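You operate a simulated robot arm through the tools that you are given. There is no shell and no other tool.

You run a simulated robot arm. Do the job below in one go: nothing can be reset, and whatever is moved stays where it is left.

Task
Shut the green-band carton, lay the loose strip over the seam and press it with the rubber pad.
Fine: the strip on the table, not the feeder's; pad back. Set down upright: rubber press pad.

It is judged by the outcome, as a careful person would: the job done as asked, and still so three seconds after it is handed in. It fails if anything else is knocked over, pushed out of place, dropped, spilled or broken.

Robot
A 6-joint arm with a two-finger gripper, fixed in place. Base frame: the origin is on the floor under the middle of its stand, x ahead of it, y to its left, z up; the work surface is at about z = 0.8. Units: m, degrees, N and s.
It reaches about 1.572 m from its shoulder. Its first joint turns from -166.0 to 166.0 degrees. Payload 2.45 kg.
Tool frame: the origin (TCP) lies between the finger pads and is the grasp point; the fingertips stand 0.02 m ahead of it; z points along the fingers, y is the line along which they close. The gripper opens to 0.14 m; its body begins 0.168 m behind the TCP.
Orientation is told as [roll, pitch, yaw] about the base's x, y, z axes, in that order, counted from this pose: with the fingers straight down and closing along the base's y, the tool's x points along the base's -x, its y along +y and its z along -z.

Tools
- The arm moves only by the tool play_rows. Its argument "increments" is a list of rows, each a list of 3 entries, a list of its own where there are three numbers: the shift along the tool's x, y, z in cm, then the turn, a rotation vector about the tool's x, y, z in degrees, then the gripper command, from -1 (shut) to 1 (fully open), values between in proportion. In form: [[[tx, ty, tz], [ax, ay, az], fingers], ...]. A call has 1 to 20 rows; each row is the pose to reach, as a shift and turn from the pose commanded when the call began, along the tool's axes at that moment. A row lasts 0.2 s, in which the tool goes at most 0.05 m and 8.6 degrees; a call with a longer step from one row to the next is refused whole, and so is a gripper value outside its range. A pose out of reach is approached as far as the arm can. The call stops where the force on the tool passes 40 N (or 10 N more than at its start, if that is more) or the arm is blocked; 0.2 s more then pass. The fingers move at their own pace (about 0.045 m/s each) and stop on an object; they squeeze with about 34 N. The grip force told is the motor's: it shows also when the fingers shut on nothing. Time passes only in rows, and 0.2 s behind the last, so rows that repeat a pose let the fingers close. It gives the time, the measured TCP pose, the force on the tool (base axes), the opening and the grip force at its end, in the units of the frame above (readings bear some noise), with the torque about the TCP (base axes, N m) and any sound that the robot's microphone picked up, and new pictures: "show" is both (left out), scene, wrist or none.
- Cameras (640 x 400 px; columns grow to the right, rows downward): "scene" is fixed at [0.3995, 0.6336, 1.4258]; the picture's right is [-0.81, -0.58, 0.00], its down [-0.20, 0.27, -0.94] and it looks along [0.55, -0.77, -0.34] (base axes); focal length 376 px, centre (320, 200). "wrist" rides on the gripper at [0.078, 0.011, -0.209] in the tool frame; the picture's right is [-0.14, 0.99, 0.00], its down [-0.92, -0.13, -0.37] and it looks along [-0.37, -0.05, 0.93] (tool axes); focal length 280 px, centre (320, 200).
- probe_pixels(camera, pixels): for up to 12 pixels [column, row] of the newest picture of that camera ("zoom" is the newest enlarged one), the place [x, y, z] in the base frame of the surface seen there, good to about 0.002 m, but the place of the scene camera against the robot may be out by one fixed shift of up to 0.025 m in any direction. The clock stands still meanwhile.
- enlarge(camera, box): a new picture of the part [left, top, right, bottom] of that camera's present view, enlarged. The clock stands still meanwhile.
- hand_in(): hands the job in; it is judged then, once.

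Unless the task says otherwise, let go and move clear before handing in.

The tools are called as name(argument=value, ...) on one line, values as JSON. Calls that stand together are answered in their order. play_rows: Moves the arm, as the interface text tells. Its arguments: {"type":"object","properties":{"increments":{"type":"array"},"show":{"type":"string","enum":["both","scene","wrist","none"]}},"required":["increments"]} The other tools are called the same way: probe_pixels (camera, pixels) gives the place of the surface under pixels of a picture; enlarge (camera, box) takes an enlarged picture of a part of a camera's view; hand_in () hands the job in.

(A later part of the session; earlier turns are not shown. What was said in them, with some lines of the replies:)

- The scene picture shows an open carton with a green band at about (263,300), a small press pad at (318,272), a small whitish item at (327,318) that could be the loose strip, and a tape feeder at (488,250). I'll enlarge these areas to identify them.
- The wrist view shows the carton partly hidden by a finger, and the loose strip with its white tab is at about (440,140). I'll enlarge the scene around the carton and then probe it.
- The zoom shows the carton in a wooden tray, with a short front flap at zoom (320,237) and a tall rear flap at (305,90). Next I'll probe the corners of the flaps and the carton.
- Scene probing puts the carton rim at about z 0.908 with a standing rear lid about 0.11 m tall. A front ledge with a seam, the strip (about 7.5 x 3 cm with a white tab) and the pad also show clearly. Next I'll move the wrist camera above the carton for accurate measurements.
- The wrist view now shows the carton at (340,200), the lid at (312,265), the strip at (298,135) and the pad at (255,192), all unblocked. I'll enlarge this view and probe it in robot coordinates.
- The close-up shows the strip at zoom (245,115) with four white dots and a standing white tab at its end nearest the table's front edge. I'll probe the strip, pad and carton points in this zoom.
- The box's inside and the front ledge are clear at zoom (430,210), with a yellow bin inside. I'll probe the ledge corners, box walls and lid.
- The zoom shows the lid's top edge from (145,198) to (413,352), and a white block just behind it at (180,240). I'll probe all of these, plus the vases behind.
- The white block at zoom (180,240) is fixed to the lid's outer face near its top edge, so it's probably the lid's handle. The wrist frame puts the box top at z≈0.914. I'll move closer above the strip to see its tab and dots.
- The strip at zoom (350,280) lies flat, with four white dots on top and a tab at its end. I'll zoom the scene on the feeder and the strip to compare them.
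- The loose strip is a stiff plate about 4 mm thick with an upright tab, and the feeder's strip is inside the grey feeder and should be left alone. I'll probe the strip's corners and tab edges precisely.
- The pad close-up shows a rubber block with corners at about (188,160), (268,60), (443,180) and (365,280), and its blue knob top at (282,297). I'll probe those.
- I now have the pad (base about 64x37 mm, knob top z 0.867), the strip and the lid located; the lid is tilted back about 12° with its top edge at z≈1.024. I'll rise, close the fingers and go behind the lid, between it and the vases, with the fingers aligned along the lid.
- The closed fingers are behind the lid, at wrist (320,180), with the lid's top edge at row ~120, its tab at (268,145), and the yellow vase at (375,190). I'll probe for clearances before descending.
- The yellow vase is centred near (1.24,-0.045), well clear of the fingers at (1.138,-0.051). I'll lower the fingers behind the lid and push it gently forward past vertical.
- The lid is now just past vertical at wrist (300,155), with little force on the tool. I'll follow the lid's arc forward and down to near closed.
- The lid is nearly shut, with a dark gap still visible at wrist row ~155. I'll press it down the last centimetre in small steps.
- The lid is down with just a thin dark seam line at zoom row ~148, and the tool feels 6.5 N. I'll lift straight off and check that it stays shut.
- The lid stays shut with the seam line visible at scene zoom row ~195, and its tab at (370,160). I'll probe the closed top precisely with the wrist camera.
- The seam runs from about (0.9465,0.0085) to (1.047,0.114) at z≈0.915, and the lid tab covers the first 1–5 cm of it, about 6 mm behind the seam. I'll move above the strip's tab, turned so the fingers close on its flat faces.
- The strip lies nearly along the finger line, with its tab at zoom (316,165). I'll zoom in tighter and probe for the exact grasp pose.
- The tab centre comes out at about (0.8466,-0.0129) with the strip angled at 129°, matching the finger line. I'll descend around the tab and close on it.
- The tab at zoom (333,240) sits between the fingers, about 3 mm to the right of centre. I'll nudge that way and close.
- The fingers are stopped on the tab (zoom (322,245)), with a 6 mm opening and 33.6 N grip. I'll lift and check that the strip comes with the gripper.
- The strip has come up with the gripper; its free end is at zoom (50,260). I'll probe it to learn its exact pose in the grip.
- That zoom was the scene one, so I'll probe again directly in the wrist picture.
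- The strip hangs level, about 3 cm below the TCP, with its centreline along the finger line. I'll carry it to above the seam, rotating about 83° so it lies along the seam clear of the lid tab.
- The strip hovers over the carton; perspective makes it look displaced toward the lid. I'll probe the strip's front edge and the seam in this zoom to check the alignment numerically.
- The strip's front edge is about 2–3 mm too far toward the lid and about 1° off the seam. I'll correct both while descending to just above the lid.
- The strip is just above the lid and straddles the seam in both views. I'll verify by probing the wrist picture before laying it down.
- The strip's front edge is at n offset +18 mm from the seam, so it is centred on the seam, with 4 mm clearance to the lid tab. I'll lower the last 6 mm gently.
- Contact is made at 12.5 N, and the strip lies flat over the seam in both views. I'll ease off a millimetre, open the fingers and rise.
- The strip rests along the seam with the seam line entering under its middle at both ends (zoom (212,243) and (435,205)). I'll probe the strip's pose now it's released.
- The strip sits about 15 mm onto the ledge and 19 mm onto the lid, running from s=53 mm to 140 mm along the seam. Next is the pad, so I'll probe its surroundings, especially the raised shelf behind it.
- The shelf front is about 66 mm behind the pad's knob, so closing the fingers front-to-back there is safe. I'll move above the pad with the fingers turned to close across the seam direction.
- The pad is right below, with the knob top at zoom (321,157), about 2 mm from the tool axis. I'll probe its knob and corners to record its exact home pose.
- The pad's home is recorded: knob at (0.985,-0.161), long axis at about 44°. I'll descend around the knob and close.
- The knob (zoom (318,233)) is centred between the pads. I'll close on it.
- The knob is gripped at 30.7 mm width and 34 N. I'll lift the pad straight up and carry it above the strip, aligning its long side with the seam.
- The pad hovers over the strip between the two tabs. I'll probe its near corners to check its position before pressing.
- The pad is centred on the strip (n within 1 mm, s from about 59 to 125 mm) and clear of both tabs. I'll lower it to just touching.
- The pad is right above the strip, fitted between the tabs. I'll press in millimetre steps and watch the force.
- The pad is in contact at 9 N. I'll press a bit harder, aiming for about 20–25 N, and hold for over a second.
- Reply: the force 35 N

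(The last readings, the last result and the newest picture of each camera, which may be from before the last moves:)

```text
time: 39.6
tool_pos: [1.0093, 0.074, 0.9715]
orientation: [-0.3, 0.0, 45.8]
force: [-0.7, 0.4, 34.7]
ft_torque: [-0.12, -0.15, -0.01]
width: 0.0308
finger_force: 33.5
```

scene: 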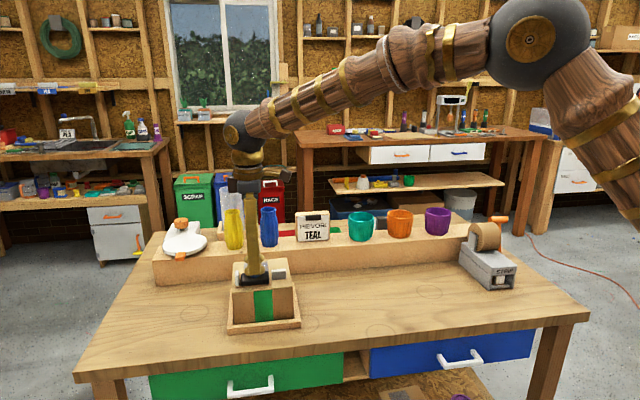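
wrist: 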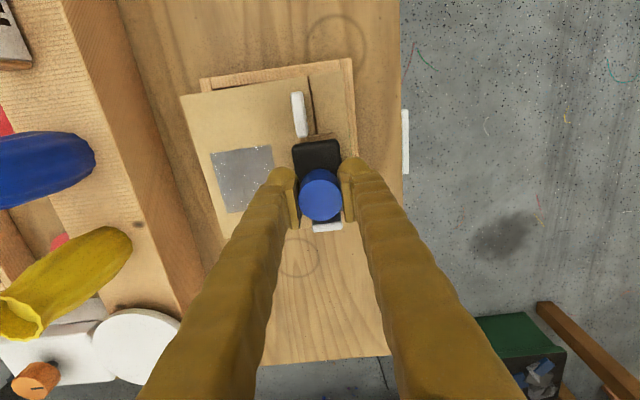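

The pad is pressing at 35 N, which is firm, so I'll ease slightly and hold about a second longer while checking the picture.

play_rows(increments=[[[0, 0, -0.05], [0, 0, 0], -1], [[0, 0, -0.05], [0, 0, 0], -1], [[0, 0, -0.05], [0, 0, 0], -1], [[0, 0, -0.05], [0, 0, 0], -1], [[0, 0, -0.05], [0, 0, 0], -1]])

enlarge(camera="scene", box=[215, 230, 315, 310])

```text
time: 40.8
tool_pos: [1.0092, 0.0723, 0.9718]
orientation: [-0.1, 0.0, 45.8]
force: [0.7, 2.3, 41.4]
ft_torque: [-0.03, -0.08, 0.0]
width: 0.031
finger_force: 34.4
```

scene: 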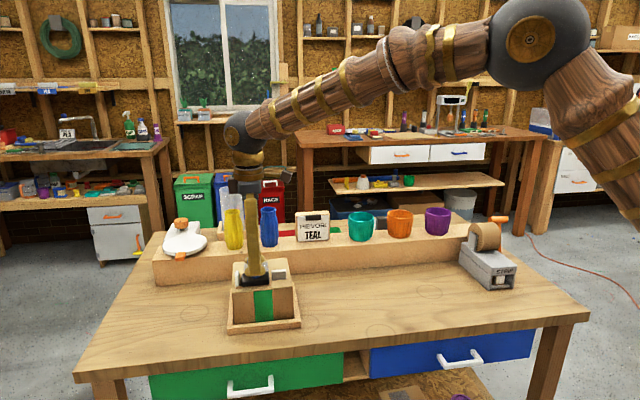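
wrist: 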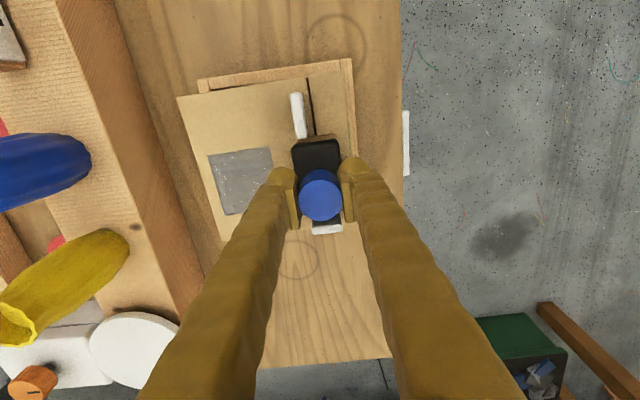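

```text
5.00 times, centred on (265, 270) of scene
```

zoom: 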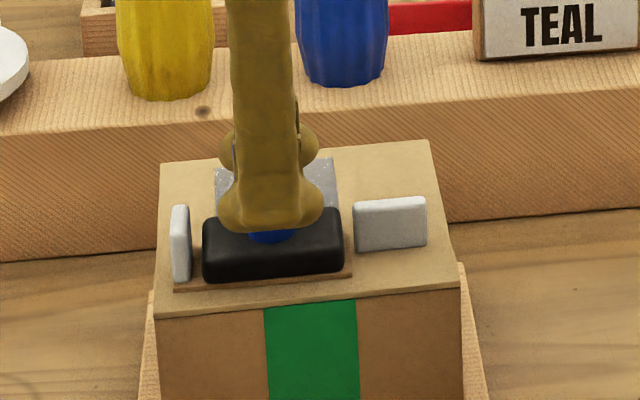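

The force reads 41 N, so the strip has been well pressed. I'll raise the pad slowly and check the strip stays down.

play_rows(increments=[[[0, 0, -0.2], [0, 0, 0], -1], [[0, 0, -0.5], [0, 0, 0], -1], [[0, 0, -1.0], [0, 0, 0], -1], [[0, 0, -2.5], [0, 0, 0], -1], [[0, 0, -5], [0, 0, 0], -1], [[0, 0, -8], [0, 0, 0], -1], [[0, 0, -8], [0, 0, 0], -1]])

enlarge(camera="scene", box=[215, 230, 315, 310])

enlarge(camera="wrist", box=[190, 60, 390, 200])

```text
time: 42.4
tool_pos: [1.0125, 0.0738, 1.0516]
orientation: [0.0, 0.1, 45.8]
force: [-0.7, 0.1, -0.7]
ft_torque: [-0.01, -0.02, 0.0]
width: 0.0308
finger_force: 34.4
```

scene: 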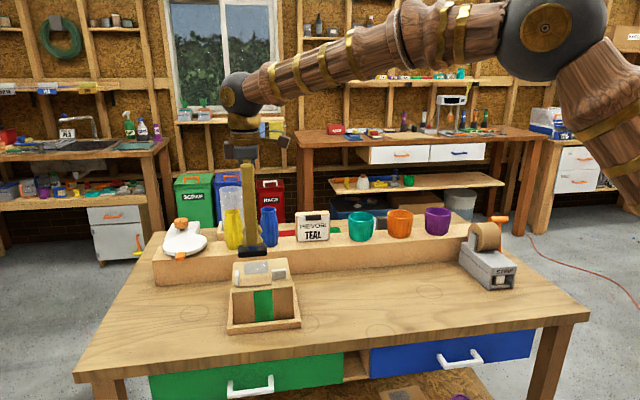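
wrist: 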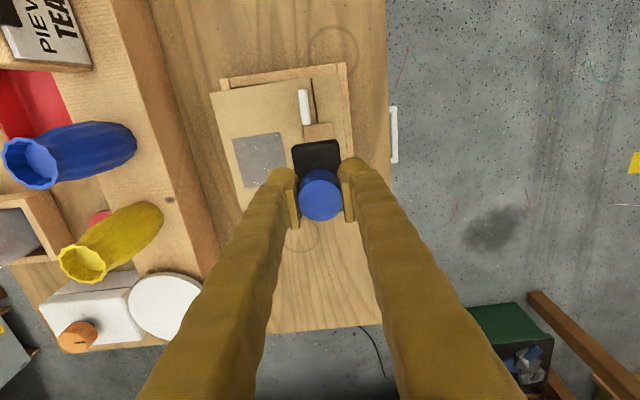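

```text
5.00 times, centred on (265, 270) of scene
```

zoom: 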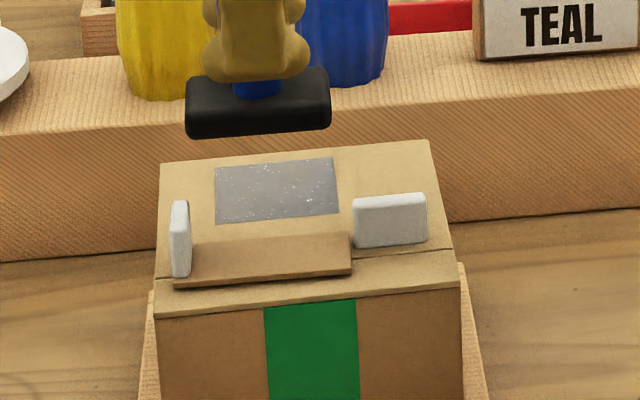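

```text
2.86 times, centred on (290, 130) of wrist
```

zoom: 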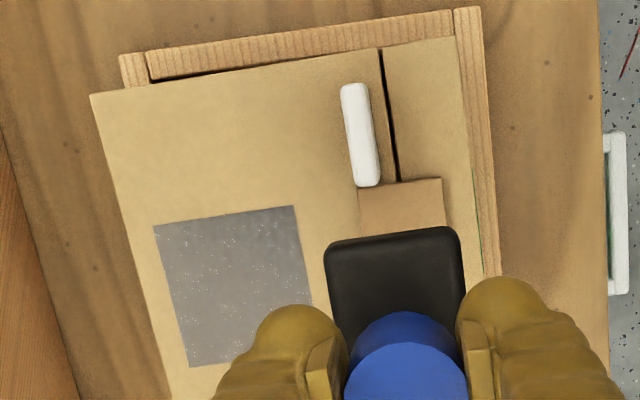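

The white dots (bubbles) are all gone from the strip at scene zoom (265,258), so the press worked and the lid is flat. I'll carry the pad back above its home spot and descend most of the way.

play_rows(increments=[[[1.5, -1.2, 0], [0, 0, 0.3], -1], [[4.5, -3.5, 0], [0, 0, 0.6], -1], [[7.6, -5.9, 0], [0, 0, 0.9], -1], [[10.7, -8.3, 0], [0, 0, 1.2], -1], [[13.8, -10.7, 0], [0, 0, 1.5], -1], [[16.6, -13.0, 0], [0, 0, 1.8], -1], [[18.2, -14.2, 0], [0, 0, 1.8], -1], [[18.46, -14.46, 0], [0, 0, 1.8], -1], [[18.46, -14.46, 3], [0, 0, 1.8], -1], [[18.46, -14.46, 7], [0, 0, 1.8], -1], [[18.46, -14.46, 11], [0, 0, 1.8], -1], [[18.46, -14.46, 14.5], [0, 0, 1.8], -1], [[18.46, -14.46, 17], [0, 0, 1.8], -1], [[18.46, -14.46, 18.5], [0, 0, 1.8], -1], [[18.46, -14.46, 18.5], [0, 0, 1.8], -1]])

enlarge(camera="scene", box=[280, 240, 360, 300])

enlarge(camera="wrist", box=[240, 120, 400, 240])

```text
time: 45.6
tool_pos: [0.985, -0.1608, 0.8661]
orientation: [-0.1, 0.0, 44.0]
force: [0.6, 0.7, -0.5]
ft_torque: [-0.03, -0.02, -0.01]
width: 0.0311
finger_force: 33.2
```

scene: 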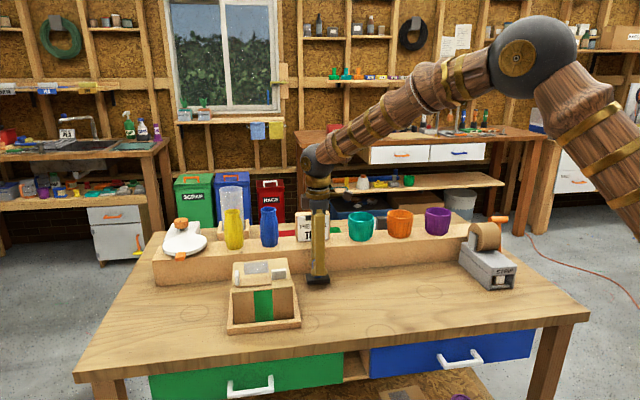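
wrist: 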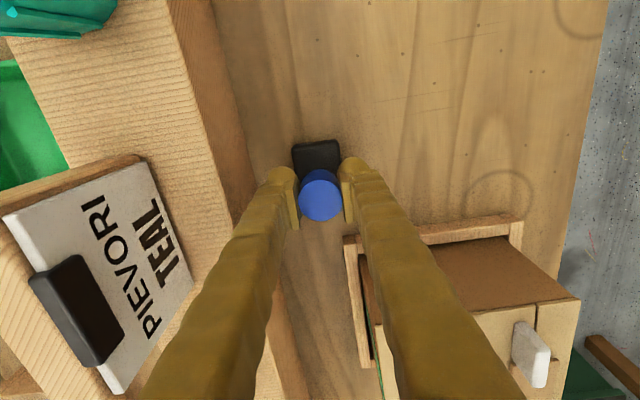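

```text
6.67 times, centred on (320, 270) of scene
```

zoom: 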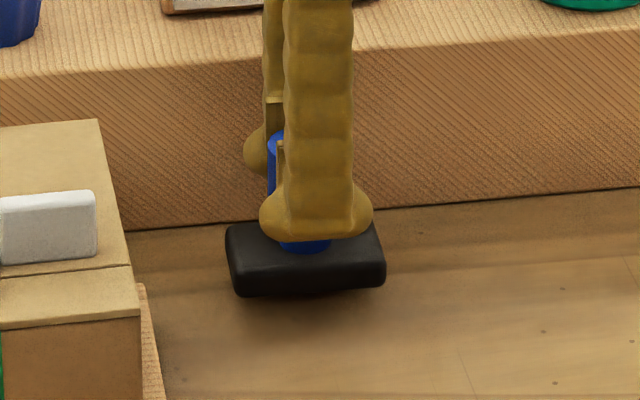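

```text
3.33 times, centred on (320, 180) of wrist
```

zoom: 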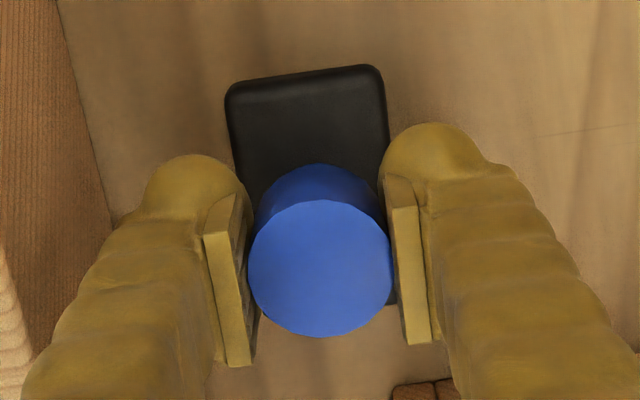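

The pad is about 1 cm above its old spot, level and square to it. I'll lower it gently until it touches.

play_rows(increments=[[[0, 0, 0.4], [0, 0, 0], -1], [[0, 0, 0.65], [0, 0, 0], -1], [[0, 0, 0.8], [0, 0, 0], -1], [[0, 0, 0.9], [0, 0, 0], -1], [[0, 0, 0.95], [0, 0, 0], -1]], show="scene")

enlarge(camera="scene", box=[280, 240, 360, 300])

```text
time: 46.8
tool_pos: [0.9855, -0.1612, 0.8568]
orientation: [-0.1, 0.0, 44.0]
force: [0.6, -0.3, -1.5]
ft_torque: [-0.02, 0.0, -0.01]
width: 0.031
finger_force: 33.8
```

scene: 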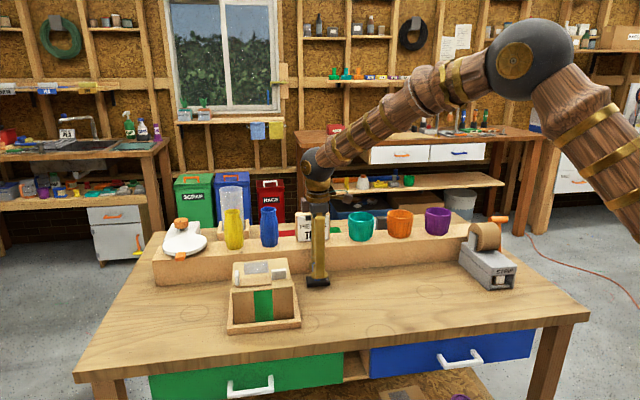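

```text
6.67 times, centred on (320, 270) of scene
```

zoom: 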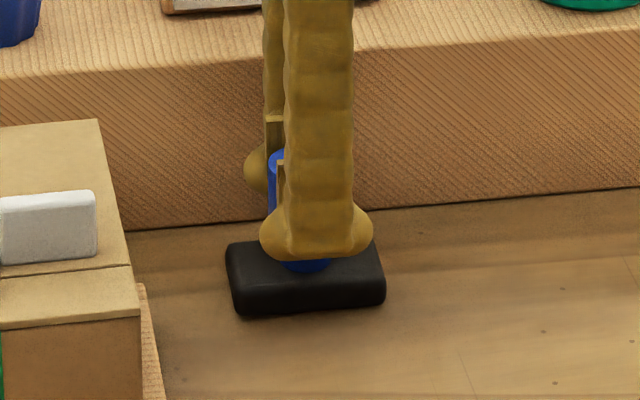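

There's still no contact force, and the pad is perhaps 1–2 mm up. I'll continue in half-millimetre steps.

play_rows(increments=[[[0, 0, 0.05], [0, 0, 0], -1], [[0, 0, 0.1], [0, 0, 0], -1], [[0, 0, 0.15], [0, 0, 0], -1], [[0, 0, 0.2], [0, 0, 0], -1]], show="scene")

```text
time: 47.8
tool_pos: [0.9852, -0.1598, 0.8556]
orientation: [-0.1, -0.1, 44.0]
force: [-1.1, -0.6, -0.9]
ft_torque: [-0.04, 0.09, 0.02]
width: 0.0309
finger_force: 34.2
```

scene: 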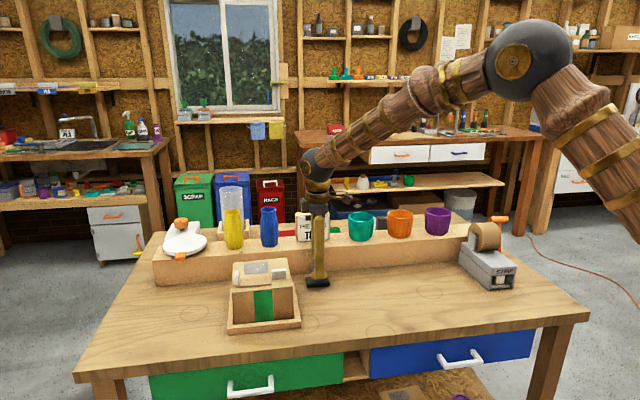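

The force is still about zero at z=0.8556, close to the original grasp height. I'll go down in further small steps.

play_rows(increments=[[[0, 0, 0.05], [0, 0, 0], -1], [[0, 0, 0.1], [0, 0, 0], -1], [[0, 0, 0.15], [0, 0, 0], -1], [[0, 0, 0.15], [0, 0, 0], -1]], show="scene")

enlarge(camera="scene", box=[280, 240, 360, 300])

```text
time: 48.8
tool_pos: [0.986, -0.1619, 0.8556]
orientation: [-0.1, 0.0, 44.1]
force: [-0.2, -1.6, 18.6]
ft_torque: [0.19, 0.35, 0.05]
width: 0.031
finger_force: 33.2
```

scene: 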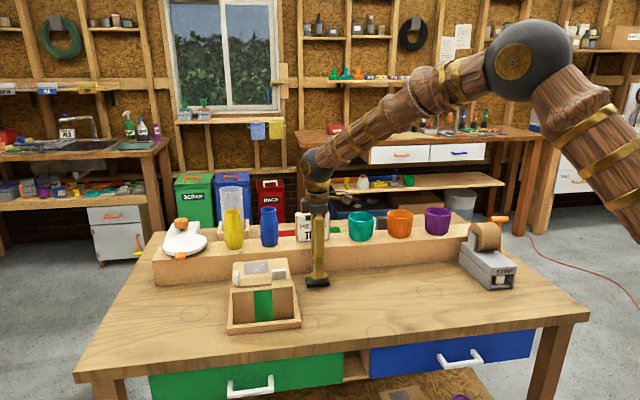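

```text
6.67 times, centred on (320, 270) of scene
```

zoom: 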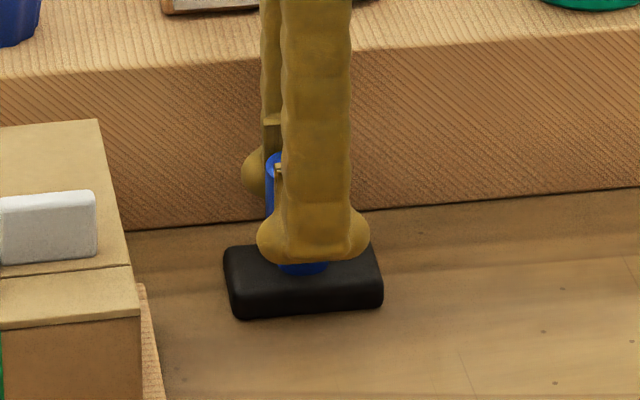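

The pad is on the table, with an 18.6 N reaction. I'll ease the load, open the fingers evenly and rise straight up.

play_rows(increments=[[[0, 0, -0.1], [0, 0, 0], -1], [[0, 0, -0.12], [0, 0, 0], -0.5], [[0, 0, -0.12], [0, 0, 0], -0.3], [[0, 0, -0.12], [0, 0, 0], -0.15], [[0, 0, -0.12], [0, 0, 0], -0.15], [[0, 0, -0.12], [0, 0, 0], -0.15], [[0, 0, -2.5], [0, 0, 0], -0.15], [[0, 0, -6], [0, 0, 0], -0.15], [[0, 0, -10], [0, 0, 0], -0.15], [[0, 0, -14], [0, 0, 0], -0.15], [[0, 0, -18], [0, 0, 0], -0.15], [[0, 0, -18], [0, 0, 0], -0.15]])

enlarge(camera="wrist", box=[240, 100, 400, 220])

enlarge(camera="scene", box=[215, 230, 345, 340])

```text
time: 51.4
tool_pos: [0.9859, -0.1613, 1.0345]
orientation: [0.0, 0.0, 44.0]
force: [0.0, -0.6, 0.1]
ft_torque: [-0.01, -0.01, 0.01]
width: 0.0593
finger_force: 0.0
```

scene: 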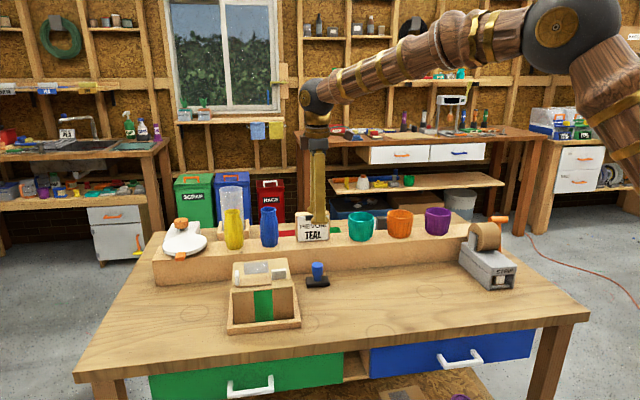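
wrist: 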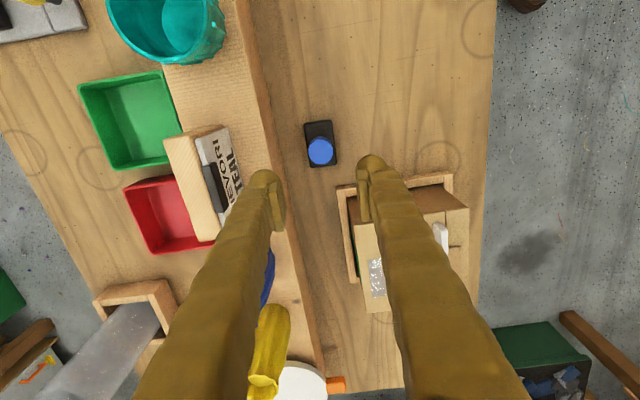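

```text
3.33 times, centred on (320, 160) of wrist
```

zoom: 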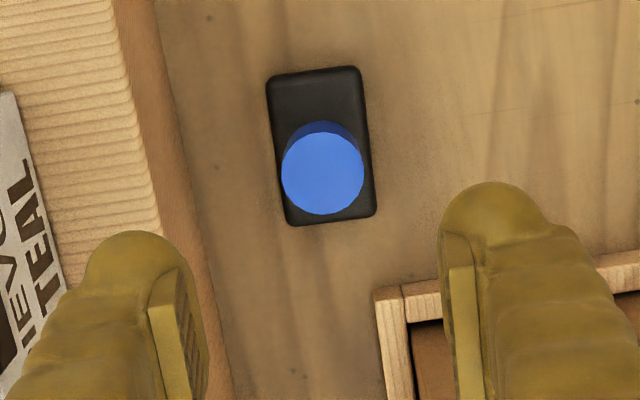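

```text
3.64 times, centred on (280, 285) of scene
```

zoom: 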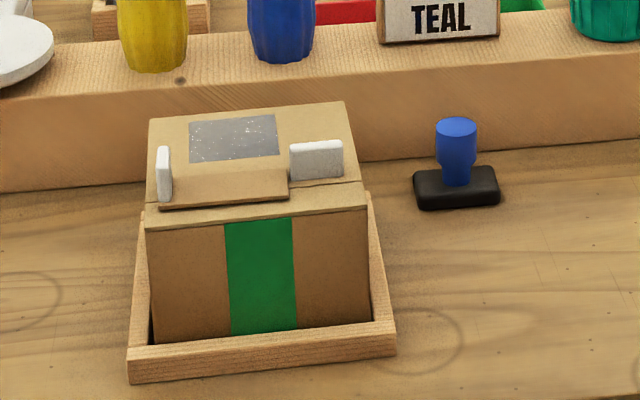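

The pad stands upright back at its spot (scene zoom (458,170)), the carton is shut and the strip lies smooth over the seam. I'll move the arm clear, wait a moment and check everything once more.

play_rows(increments=[[[0, 0, -4], [0, 0, 0], -0.15], [[0, 0, -8], [0, 0, 0], -0.15], [[0, 0, -12], [0, 0, 0], -0.15], [[0, 0, -16], [0, 0, 0], -0.15], [[3, 0, -19], [0, 0, 0], -0.15], [[7, 0, -20], [0, 0, 0], -0.15], [[11, 0, -20], [0, 0, 0], -0.15], [[15, 0, -20], [0, 0, 0], -0.15], [[15, 0, -20], [0, 0, 0], -0.15], [[15, 0, -20], [0, 0, 0], -0.15], [[15, 0, -20], [0, 0, 0], -0.15], [[15, 0, -20], [0, 0, 0], -0.15]])

enlarge(camera="scene", box=[215, 230, 345, 340])

probe_pixels(camera="zoom", pixels=[[155, 120], [340, 108], [350, 180], [310, 190], [170, 205], [220, 185], [350, 195], [330, 120], [458, 125], [420, 205], [495, 200], [220, 215]])

```text
time: 54.0
tool_pos: [0.8788, -0.2607, 1.2353]
orientation: [-0.1, 0.0, 43.9]
force: [-0.4, 0.3, -0.2]
ft_torque: [-0.02, -0.01, 0.02]
width: 0.0594
finger_force: 0.0
```

scene: 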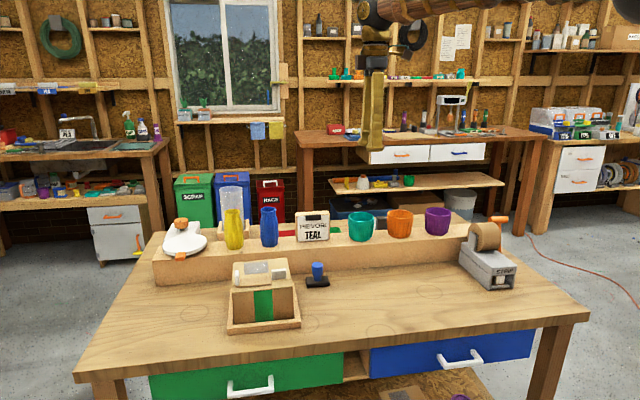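
wrist: 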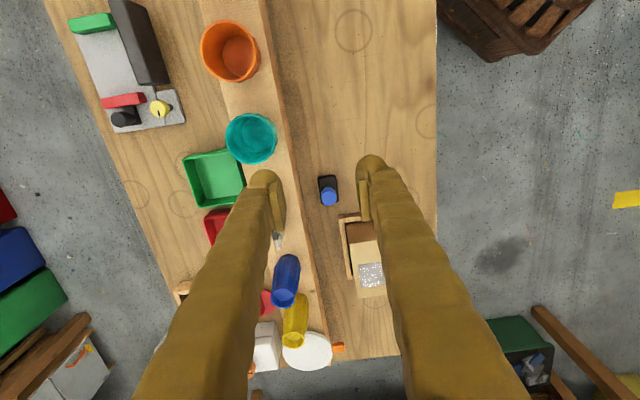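

```text
3.64 times, centred on (280, 285) of scene
```

zoom: 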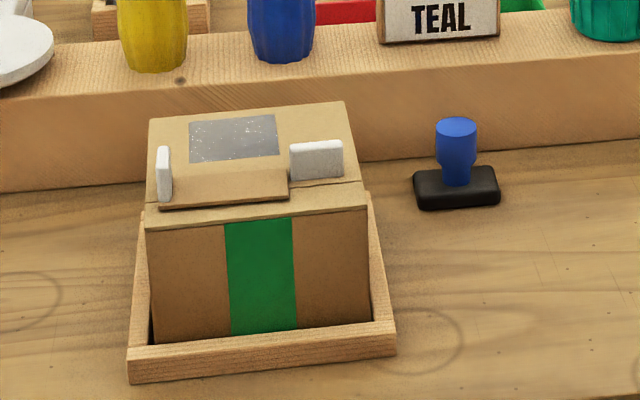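

```text
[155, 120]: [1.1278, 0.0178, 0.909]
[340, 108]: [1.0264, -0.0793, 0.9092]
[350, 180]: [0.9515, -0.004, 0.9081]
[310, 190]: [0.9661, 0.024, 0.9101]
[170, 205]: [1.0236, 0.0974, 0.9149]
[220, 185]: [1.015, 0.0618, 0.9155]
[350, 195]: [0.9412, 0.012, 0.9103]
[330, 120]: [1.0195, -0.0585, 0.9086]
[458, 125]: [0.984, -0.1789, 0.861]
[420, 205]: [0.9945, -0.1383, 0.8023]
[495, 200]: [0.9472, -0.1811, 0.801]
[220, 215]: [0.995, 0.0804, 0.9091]
```

The lid is level with the ledge (z≈0.909 in the scene frame on both sides of the seam), the pressed strip lies smooth across it, and the pad's knob is within about 3 mm of where it stood. Nothing else looks disturbed and the arm is clear, so I'm handing in.

hand_in()

```text
The job is handed in.
```

The green-band carton is shut, and the loose strip from the table is laid along the seam and pressed with the rubber pad. I've handed the job in; no verdict came back.

- **Carton:** the lid stayed closed after I let go and measured level with the front ledge in the last picture.
- **Strip:** it overlaps the seam by about 15 mm on the ledge side and 19 mm on the lid side. It sits toward one end of the seam because the lid's handle blocks the middle. You didn't say which way it should lie, so I ran it lengthwise along the seam.
- **Press:** I pressed at about 35–41 N for over a second. The white dots on the strip were gone afterwards, which I took to mean it is stuck down.
- **Pad:** it is back upright on its original spot, within about 3 mm.

I left the feeder's strip alone, and nothing else looked disturbed in the final pictures.
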